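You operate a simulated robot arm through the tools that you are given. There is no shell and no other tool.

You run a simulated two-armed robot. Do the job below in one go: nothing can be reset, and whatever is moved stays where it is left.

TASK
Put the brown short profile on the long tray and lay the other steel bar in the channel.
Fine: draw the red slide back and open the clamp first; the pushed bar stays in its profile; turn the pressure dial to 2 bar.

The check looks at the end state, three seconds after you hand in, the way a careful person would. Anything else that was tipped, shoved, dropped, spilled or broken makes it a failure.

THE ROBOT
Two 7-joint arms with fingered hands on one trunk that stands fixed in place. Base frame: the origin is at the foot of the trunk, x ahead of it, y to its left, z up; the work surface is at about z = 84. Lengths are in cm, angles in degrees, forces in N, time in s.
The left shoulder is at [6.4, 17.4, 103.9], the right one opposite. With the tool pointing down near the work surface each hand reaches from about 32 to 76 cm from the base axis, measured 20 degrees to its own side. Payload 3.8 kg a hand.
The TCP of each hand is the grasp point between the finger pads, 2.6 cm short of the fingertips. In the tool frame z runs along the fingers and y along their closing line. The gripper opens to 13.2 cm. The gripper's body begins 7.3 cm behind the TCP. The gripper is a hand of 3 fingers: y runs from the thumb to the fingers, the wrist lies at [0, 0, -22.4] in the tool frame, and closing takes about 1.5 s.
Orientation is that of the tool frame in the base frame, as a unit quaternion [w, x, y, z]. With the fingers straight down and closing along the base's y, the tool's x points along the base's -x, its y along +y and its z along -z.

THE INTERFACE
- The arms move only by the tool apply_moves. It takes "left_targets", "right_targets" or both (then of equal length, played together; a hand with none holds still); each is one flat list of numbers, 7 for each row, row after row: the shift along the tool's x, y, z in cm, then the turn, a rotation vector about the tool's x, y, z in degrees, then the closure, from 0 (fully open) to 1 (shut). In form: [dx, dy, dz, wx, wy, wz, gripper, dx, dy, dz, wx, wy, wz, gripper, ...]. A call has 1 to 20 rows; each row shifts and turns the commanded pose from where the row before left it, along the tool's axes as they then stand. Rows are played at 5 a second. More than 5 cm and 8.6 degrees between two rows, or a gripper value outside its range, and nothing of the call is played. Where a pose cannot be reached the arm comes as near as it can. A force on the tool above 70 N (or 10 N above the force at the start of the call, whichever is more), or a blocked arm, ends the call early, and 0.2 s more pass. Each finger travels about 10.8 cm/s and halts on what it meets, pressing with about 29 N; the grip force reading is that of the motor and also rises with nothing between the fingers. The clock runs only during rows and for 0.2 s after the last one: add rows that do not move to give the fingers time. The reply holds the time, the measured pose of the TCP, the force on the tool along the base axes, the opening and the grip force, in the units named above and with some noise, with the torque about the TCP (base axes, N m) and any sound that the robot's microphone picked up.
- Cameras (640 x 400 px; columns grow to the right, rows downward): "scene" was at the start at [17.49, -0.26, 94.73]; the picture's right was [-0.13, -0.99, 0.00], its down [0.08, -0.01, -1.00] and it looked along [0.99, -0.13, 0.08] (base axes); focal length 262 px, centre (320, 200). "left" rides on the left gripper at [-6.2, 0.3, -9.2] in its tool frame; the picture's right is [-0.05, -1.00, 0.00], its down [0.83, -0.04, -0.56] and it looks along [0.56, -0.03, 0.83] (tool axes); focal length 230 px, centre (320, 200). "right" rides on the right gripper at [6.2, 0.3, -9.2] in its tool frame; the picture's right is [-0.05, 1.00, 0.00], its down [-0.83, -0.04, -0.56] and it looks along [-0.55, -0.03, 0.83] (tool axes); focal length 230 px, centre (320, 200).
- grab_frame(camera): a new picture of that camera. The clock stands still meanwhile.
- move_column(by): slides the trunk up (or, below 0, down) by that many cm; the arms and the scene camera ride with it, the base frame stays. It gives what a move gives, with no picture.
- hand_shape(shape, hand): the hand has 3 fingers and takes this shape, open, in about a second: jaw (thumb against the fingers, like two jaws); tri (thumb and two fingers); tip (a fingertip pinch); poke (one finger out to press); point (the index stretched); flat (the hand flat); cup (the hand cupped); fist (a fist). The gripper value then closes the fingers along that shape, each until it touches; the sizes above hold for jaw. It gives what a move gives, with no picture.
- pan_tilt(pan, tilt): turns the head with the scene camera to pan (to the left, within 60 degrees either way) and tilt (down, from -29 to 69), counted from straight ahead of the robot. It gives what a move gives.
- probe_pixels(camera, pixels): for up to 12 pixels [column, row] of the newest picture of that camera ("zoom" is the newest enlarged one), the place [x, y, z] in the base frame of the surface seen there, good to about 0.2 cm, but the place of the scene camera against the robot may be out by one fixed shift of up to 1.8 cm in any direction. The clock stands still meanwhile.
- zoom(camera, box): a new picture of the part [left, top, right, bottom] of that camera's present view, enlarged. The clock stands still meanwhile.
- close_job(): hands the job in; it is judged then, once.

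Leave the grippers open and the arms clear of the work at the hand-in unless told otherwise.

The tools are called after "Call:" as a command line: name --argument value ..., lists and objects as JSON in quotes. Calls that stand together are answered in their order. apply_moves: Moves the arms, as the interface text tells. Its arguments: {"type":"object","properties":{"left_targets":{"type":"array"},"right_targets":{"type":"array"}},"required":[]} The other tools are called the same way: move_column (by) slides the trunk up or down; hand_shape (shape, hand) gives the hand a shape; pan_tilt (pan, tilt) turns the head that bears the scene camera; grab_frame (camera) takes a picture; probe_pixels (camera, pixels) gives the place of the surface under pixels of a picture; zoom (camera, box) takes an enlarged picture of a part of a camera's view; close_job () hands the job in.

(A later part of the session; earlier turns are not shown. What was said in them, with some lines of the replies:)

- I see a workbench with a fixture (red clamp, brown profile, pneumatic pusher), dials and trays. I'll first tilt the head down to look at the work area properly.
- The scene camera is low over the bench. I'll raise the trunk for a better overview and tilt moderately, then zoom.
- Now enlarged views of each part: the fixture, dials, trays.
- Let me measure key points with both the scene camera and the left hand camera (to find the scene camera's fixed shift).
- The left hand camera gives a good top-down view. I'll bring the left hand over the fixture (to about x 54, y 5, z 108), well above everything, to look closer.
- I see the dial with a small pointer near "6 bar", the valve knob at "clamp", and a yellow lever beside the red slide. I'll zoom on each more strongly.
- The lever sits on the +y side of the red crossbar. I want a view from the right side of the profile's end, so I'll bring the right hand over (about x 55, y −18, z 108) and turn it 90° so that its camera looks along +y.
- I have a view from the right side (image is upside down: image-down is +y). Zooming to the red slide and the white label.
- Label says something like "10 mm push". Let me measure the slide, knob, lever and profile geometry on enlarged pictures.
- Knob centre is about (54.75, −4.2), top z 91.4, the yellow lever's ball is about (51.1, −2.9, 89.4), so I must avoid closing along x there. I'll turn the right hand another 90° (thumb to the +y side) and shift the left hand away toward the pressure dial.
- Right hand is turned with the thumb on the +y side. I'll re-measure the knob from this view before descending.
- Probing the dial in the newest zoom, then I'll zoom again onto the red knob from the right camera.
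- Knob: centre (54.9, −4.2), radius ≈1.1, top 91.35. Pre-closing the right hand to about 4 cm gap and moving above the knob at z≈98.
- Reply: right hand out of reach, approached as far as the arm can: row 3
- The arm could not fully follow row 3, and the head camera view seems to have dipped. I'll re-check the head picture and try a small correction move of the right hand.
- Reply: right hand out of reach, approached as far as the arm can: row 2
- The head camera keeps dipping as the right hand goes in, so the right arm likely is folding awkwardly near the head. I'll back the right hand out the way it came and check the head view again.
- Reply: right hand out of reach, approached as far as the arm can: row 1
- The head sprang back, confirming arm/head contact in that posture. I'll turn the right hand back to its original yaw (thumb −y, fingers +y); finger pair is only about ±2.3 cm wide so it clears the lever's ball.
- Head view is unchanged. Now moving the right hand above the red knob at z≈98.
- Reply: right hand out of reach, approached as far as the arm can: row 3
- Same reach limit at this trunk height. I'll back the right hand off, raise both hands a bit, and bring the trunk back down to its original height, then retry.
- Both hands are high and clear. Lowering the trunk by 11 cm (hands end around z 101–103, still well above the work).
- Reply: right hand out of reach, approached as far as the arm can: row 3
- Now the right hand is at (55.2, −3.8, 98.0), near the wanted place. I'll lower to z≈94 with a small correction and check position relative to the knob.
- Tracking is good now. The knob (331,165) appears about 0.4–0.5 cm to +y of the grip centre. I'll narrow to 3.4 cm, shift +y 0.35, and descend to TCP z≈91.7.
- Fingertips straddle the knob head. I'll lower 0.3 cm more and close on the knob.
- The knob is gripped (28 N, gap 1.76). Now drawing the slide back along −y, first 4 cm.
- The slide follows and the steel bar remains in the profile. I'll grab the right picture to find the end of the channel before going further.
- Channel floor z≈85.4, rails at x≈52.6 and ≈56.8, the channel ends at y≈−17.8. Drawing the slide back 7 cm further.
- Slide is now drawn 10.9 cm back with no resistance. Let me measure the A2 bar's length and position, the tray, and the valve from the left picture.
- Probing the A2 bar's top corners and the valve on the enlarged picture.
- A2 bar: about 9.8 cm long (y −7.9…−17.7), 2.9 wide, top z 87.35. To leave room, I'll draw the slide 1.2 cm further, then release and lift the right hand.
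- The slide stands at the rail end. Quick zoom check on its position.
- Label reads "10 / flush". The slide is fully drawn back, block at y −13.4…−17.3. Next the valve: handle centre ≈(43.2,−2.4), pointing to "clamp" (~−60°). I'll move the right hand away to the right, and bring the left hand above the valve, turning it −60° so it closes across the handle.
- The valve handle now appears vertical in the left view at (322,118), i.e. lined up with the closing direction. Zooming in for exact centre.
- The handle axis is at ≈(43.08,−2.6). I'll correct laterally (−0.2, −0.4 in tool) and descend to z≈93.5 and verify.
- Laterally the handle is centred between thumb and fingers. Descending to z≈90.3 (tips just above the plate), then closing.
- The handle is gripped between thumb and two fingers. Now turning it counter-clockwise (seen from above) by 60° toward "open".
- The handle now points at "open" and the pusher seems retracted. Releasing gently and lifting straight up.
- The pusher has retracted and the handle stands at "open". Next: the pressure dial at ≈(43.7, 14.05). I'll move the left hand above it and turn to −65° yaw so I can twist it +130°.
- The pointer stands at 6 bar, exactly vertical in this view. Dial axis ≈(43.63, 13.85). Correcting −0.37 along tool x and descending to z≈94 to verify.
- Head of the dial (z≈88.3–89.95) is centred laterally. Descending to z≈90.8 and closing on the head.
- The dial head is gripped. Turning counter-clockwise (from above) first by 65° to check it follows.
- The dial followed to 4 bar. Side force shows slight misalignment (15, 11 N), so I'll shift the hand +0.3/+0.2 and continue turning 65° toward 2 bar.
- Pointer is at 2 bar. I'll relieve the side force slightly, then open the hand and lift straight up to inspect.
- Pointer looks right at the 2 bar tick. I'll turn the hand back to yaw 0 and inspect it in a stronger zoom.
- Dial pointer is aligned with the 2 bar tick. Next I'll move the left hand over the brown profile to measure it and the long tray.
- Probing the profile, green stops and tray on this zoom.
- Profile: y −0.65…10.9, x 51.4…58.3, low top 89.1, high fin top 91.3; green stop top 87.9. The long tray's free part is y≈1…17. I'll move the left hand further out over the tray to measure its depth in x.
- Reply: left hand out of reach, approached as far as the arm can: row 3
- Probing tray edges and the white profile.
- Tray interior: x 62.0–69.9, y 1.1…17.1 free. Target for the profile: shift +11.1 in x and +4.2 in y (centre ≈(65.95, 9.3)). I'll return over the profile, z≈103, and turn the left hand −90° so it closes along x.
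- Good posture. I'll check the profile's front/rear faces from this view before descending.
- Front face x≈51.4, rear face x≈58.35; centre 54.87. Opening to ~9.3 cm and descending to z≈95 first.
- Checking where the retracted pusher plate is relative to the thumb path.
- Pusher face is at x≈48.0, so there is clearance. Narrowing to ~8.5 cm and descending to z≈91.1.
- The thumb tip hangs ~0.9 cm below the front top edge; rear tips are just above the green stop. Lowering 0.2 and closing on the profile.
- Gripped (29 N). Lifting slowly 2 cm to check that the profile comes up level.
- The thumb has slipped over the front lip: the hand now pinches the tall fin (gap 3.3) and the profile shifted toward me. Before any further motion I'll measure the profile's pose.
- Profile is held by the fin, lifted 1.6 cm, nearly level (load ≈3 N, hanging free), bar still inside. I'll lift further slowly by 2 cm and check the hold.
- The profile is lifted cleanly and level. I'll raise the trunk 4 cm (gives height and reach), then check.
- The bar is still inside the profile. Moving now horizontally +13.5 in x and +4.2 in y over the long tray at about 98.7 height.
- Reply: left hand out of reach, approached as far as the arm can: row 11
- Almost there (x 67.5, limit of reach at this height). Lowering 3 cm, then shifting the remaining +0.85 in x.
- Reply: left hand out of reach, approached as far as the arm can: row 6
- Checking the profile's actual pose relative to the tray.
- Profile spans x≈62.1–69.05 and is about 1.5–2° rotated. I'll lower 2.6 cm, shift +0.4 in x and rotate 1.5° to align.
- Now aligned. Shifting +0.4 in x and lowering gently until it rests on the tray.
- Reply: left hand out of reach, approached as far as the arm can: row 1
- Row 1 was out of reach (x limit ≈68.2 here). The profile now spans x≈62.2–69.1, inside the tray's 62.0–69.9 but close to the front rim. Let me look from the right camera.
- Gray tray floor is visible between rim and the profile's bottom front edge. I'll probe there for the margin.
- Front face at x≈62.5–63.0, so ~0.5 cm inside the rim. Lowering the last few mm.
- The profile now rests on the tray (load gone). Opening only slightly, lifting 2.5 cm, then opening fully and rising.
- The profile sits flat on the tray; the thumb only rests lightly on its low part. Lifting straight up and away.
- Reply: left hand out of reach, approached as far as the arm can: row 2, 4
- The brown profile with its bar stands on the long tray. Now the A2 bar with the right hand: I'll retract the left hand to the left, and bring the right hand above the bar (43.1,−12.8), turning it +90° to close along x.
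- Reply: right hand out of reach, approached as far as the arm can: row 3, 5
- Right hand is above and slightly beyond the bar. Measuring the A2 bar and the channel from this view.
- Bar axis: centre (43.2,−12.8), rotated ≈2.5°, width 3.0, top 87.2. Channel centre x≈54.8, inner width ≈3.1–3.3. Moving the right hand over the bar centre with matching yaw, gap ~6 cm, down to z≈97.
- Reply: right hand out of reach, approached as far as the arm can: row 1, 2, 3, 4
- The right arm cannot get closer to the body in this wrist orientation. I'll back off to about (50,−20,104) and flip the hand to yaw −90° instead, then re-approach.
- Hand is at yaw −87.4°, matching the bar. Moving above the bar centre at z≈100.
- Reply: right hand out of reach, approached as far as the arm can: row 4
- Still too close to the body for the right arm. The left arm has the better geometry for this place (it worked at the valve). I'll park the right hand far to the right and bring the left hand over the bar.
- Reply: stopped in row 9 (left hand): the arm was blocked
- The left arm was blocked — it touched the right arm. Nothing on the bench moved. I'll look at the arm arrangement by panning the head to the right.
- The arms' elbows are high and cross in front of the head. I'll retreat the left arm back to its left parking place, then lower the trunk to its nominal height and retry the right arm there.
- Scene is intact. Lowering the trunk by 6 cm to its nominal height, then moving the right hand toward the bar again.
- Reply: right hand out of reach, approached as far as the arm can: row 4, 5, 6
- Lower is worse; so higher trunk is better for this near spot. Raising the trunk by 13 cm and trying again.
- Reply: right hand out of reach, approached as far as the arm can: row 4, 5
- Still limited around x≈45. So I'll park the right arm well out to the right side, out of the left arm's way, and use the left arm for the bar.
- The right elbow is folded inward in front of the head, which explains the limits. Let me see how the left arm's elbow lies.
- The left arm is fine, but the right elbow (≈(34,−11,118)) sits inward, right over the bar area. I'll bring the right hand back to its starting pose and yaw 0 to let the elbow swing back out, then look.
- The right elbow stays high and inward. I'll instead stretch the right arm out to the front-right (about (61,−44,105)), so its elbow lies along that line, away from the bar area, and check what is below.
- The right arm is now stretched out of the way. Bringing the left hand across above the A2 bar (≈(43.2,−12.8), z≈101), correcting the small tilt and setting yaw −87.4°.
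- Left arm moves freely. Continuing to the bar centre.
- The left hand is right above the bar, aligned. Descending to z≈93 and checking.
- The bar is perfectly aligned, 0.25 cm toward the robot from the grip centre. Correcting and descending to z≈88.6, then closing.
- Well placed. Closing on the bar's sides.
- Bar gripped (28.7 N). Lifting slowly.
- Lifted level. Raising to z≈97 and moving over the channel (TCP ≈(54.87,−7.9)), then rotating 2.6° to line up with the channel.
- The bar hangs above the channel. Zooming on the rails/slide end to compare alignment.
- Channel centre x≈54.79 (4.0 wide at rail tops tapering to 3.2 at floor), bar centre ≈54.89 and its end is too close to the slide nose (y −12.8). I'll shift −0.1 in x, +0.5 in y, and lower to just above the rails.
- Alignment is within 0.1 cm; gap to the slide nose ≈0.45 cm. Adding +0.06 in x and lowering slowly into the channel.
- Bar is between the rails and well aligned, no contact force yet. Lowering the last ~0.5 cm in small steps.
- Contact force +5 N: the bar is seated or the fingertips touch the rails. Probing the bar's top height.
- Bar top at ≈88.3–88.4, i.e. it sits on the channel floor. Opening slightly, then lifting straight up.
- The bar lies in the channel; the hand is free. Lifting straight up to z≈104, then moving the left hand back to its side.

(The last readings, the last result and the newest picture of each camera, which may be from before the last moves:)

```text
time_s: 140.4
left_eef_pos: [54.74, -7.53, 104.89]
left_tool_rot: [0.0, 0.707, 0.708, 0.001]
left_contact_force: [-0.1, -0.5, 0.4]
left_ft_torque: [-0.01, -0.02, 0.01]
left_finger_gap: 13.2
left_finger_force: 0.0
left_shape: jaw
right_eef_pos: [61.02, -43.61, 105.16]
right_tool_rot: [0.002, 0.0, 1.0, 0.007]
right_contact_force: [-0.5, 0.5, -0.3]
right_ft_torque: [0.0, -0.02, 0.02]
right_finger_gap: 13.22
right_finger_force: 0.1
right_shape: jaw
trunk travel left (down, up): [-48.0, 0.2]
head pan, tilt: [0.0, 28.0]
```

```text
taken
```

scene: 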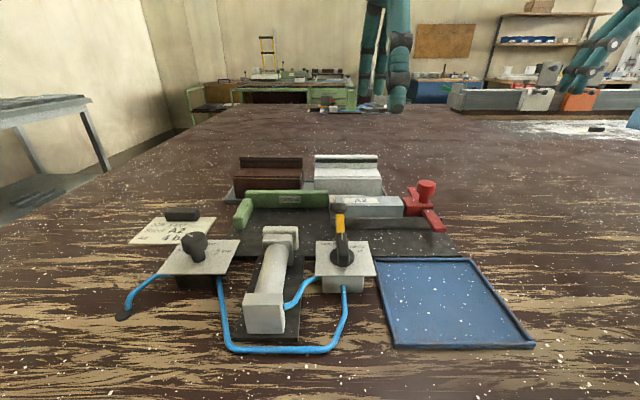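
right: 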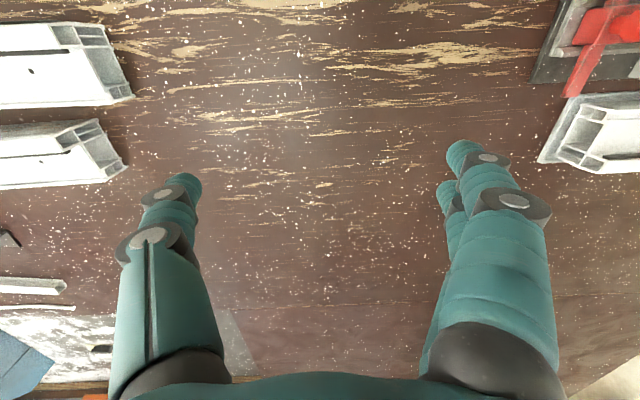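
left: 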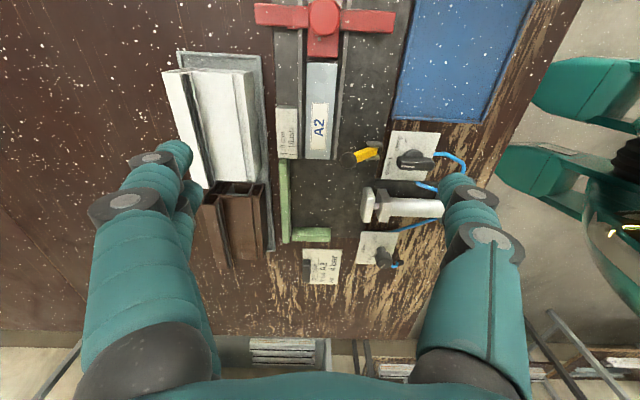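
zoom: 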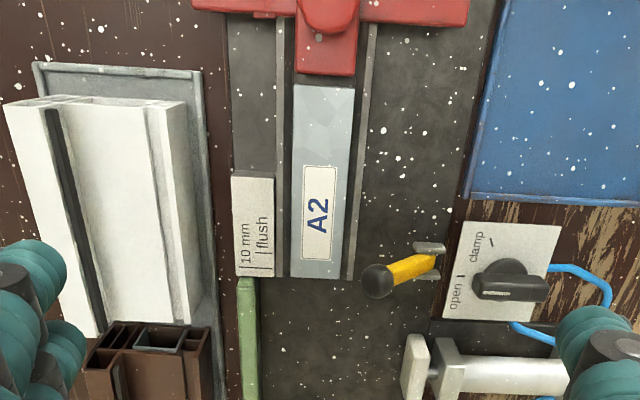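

All placed. Retracting the left hand to the left and up, turning it back to neutral yaw.

Call:
apply_moves --left_targets '[4.0, -0.6, -1, 0, 0, 0, 0, 4.0, -0.6, -1, 0, 0, 0, 0, 4.0, -0.6, -1, 0, 0, 0, 0, 4.0, -0.6, -1, 0, 0, 0, 0, 4.0, -0.6, -1, 0, 0, 0, 0, 4.0, -0.6, -1, 0, 0, 0, 0, 0, 0, 0, 0, 0, -8.2, 0, 0, 0, 0, 0, 0, -8.2, 0, 0, 0, 0, 0, 0, -8.2, 0, 0, 0, 0, 0, 0, -8.2, 0, 0, 0, 0, 0, 0, -8.2, 0, 0, 0, 0, 0, 0, -8.2, 0, 0, 0, 0, 0, 0, -8.2, 0, 0, 0, 0, 0, 0, -8.2, 0, 0, 0, 0, 0, 0, -8.2, 0, 0, 0, 0, 0, 0, -8.2, 0, 0, 0, 0, 0, 0, -8, 0, 0, 0, 0, 0, 0, 0, 0]'

Call:
grab_frame --camera "left"

Call:
zoom --camera "left" --box '[300, 0, 620, 200]'

Call:
grab_frame --camera "scene"

Call:
zoom --camera "scene" --box '[200, 130, 460, 290]'

```text
time_s: 144.2
left_eef_pos: [51.17, 16.6, 110.84]
left_tool_rot: [0.001, -0.001, 1.0, 0.001]
left_contact_force: [1.5, -0.5, -0.3]
left_ft_torque: [0.01, -0.02, -0.07]
left_finger_gap: 13.19
left_finger_force: 0.0
left_shape: jaw
right_eef_pos: [61.06, -43.68, 105.15]
right_tool_rot: [0.003, -0.001, 1.0, 0.007]
right_contact_force: [0.3, 0.4, -0.3]
right_ft_torque: [0.0, 0.01, -0.01]
right_finger_gap: 13.17
right_finger_force: 0.1
right_shape: jaw
trunk travel left (down, up): [-48.0, 0.2]
head pan, tilt: [0.0, 28.0]
```

```text
taken
```

left: 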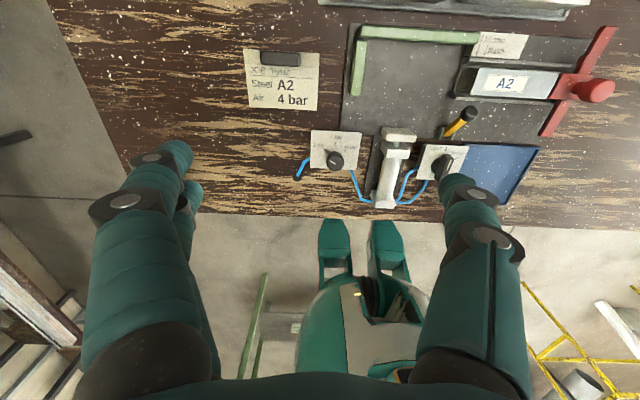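

```text
2.00 times, centred on (460, 100) of left
```

zoom: 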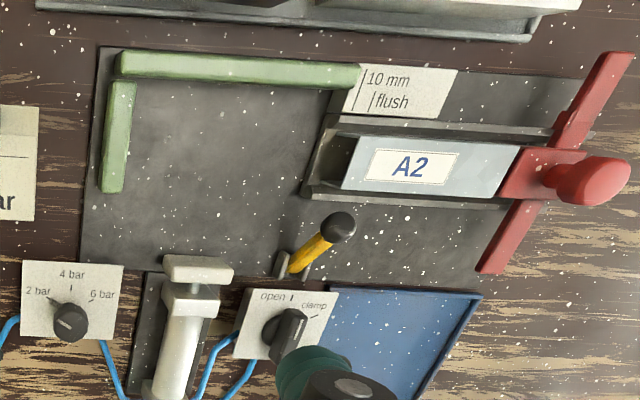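

```text
taken
```

scene: 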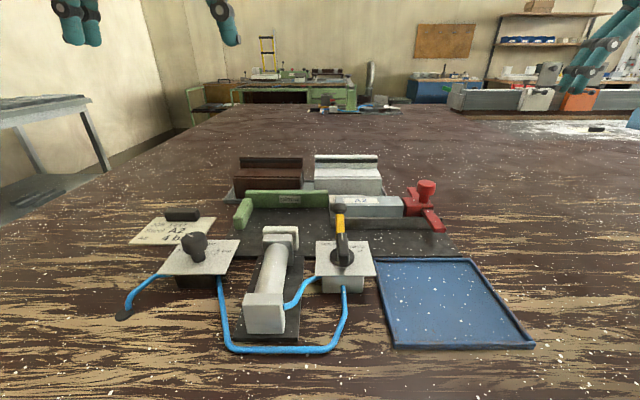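

```text
2.46 times, centred on (330, 210) of scene
```

zoom: 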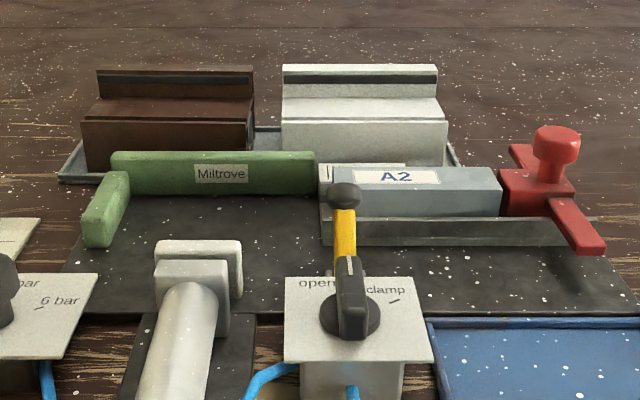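

Everything looks in place. One last check of the brown profile on the tray from above.

Call:
apply_moves --left_targets '[-4, -1.5, 0, 0, 0, 0, 0, -4, -1.5, 0, 0, 0, 0, 0, -3, -1, 0, 0, 0, 0, 0, 0, 0, 0, 0, 0, 0, 0]'

Call:
grab_frame --camera "left"

Call:
zoom --camera "left" --box '[220, 20, 500, 180]'

```text
time_s: 145.2
left_eef_pos: [62.37, 12.88, 110.83]
left_tool_rot: [0.001, 0.002, 1.0, 0.0]
left_contact_force: [0.1, -0.3, 0.2]
left_ft_torque: [-0.05, 0.01, 0.02]
left_finger_gap: 13.19
left_finger_force: 0.1
left_shape: jaw
right_eef_pos: [61.02, -43.57, 105.19]
right_tool_rot: [0.002, 0.0, 1.0, 0.006]
right_contact_force: [-0.4, 0.9, -0.3]
right_ft_torque: [-0.03, -0.03, 0.04]
right_finger_gap: 13.21
right_finger_force: 0.0
right_shape: jaw
trunk travel left (down, up): [-48.0, 0.2]
head pan, tilt: [0.0, 28.0]
```

```text
taken
```

left: 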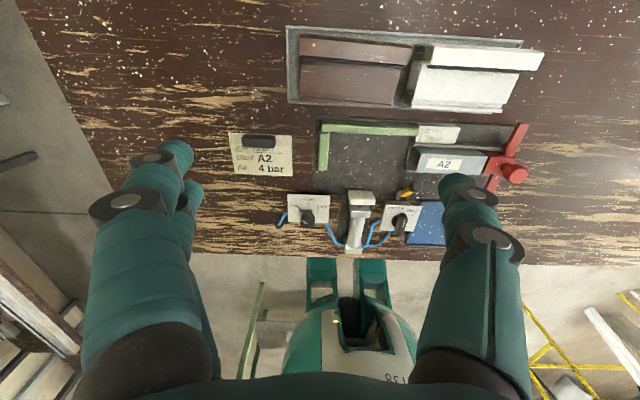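

```text
2.29 times, centred on (360, 100) of left
```

zoom: 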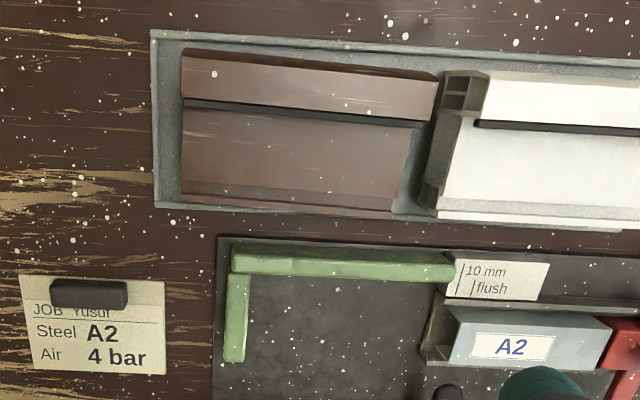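

Call:
probe_pixels --camera "zoom" --pixels '[[190, 60], [430, 85], [190, 95], [425, 110], [195, 120], [405, 135], [190, 185], [390, 205], [170, 120], [300, 212], [405, 190], [450, 150]]'

```text
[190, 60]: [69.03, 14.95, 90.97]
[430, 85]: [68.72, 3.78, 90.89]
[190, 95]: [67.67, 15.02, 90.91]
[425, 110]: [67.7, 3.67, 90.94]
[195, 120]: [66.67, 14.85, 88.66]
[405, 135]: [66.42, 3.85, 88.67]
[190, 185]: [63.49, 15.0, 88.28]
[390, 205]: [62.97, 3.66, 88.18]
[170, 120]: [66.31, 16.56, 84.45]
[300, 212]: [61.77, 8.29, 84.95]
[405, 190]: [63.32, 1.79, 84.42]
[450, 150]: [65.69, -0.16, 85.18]
```

The profile lies level in the tray (fin 90.9, low 88.66 at both ends). Quick zoom at its end to confirm the pushed bar is still inside.

Call:
zoom --camera "left" --box '[380, 40, 440, 115]'

Call:
probe_pixels --camera "zoom" --pixels '[[250, 220], [265, 220], [280, 220], [300, 220], [320, 220], [255, 260], [270, 260], [290, 260]]'

Call:
zoom --camera "right" --box '[540, 60, 640, 180]'

```text
5.33 times, centred on (410, 78) of left
```

zoom: 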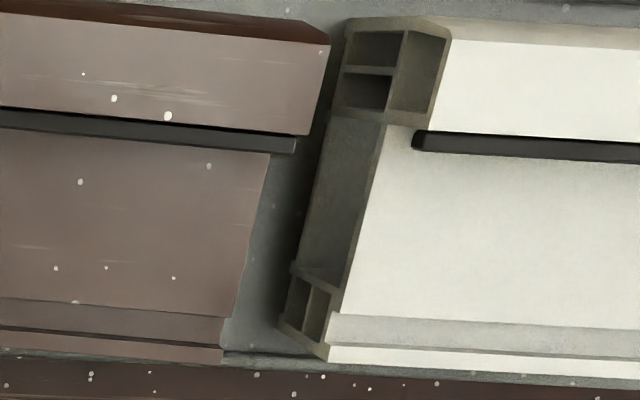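

```text
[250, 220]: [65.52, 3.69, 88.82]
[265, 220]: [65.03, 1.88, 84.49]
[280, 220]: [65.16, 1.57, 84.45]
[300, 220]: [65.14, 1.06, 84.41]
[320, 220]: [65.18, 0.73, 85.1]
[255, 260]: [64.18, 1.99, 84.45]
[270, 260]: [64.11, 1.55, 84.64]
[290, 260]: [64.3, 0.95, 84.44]
```

```text
3.33 times, centred on (590, 120) of right
```

zoom: 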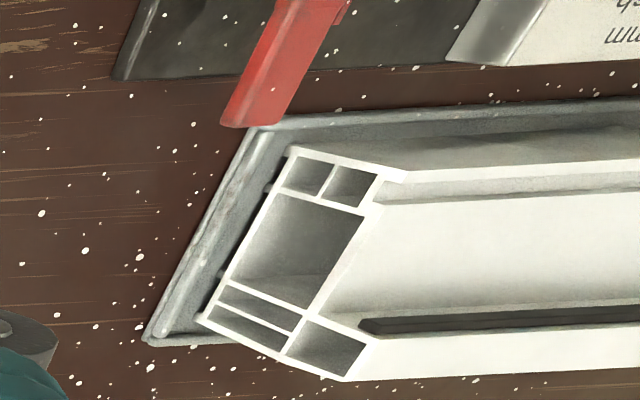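

At the earlier view from the right (t=140) the steel bar was visible in the brown profile's chamber, and nothing has fallen out. I'll retract the left hand clear of the work and do a final overall look.

Call:
apply_moves --left_targets '[3.5, 2.5, -0.3, 0, 0, 0, 0, 3.5, 2.5, -0.3, 0, 0, 0, 0, 3, 2.5, -0.3, 0, 0, 0, 0, 0, 0, 0, 0, 0, 0, 0]'

Call:
zoom --camera "left" --box '[300, 80, 480, 220]'

Call:
grab_frame --camera "scene"

```text
time_s: 146.2
left_eef_pos: [52.29, 20.16, 111.8]
left_tool_rot: [0.002, -0.001, 1.0, 0.001]
left_contact_force: [0.1, -0.3, -0.9]
left_ft_torque: [-0.01, -0.01, -0.03]
left_finger_gap: 13.17
left_finger_force: 0.0
left_shape: jaw
right_eef_pos: [61.14, -43.76, 105.11]
right_tool_rot: [0.002, -0.002, 1.0, 0.007]
right_contact_force: [-1.1, 0.3, 0.1]
right_ft_torque: [0.01, 0.03, 0.01]
right_finger_gap: 13.16
right_finger_force: 0.0
right_shape: jaw
trunk travel left (down, up): [-48.0, 0.2]
head pan, tilt: [0.0, 28.0]
```

```text
2.86 times, centred on (390, 150) of left
```

zoom: 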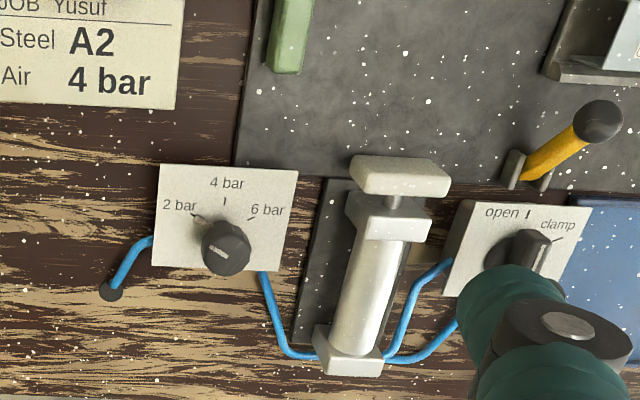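

```text
taken
```

scene: 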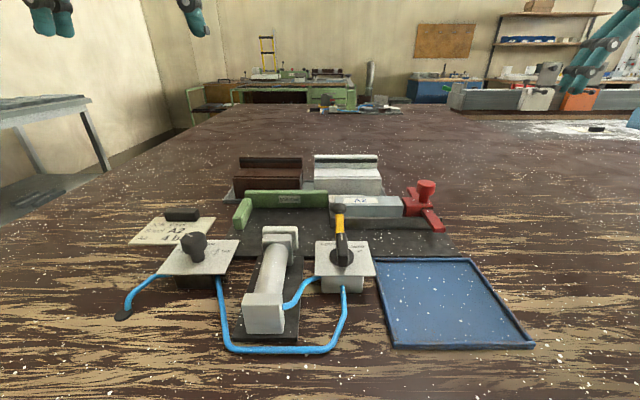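

The final state matches the task:
- The red slide is drawn back.
- The valve is at "open" and the pusher is retracted.
- The dial is at 2 bar, as you asked. The job card says 4 bar.
- The brown profile lies level on the long tray with its bar inside.
- The A2 bar lies in the channel.
- Both hands are open and clear of the work.

I'm handing in now.

Call:
close_job

```text
The job is handed in.
```

The job is handed in. All steps are done and nothing else on the bench was moved.

- **Slide and clamp:** I drew the red slide back to the end of the channel first. Then I turned the valve to "open", and the pusher retracted.
- **Pressure dial:** It points at 2 bar, as you asked. The job card on the bench says "Air 4 bar", so check which one you want before the next run.
- **Brown profile:** It lies level on the long tray beside the white profile. I last saw its pushed bar inside after I set the profile down, and I haven't moved it since. During the lift my grip slipped onto the tall edge and the profile shifted about 2.5 cm toward the robot. I carried it from there without dropping it.
- **A2 bar:** It lies in the channel, label side up, with its end just in front of the slide.

Both hands are open and clear of the work.
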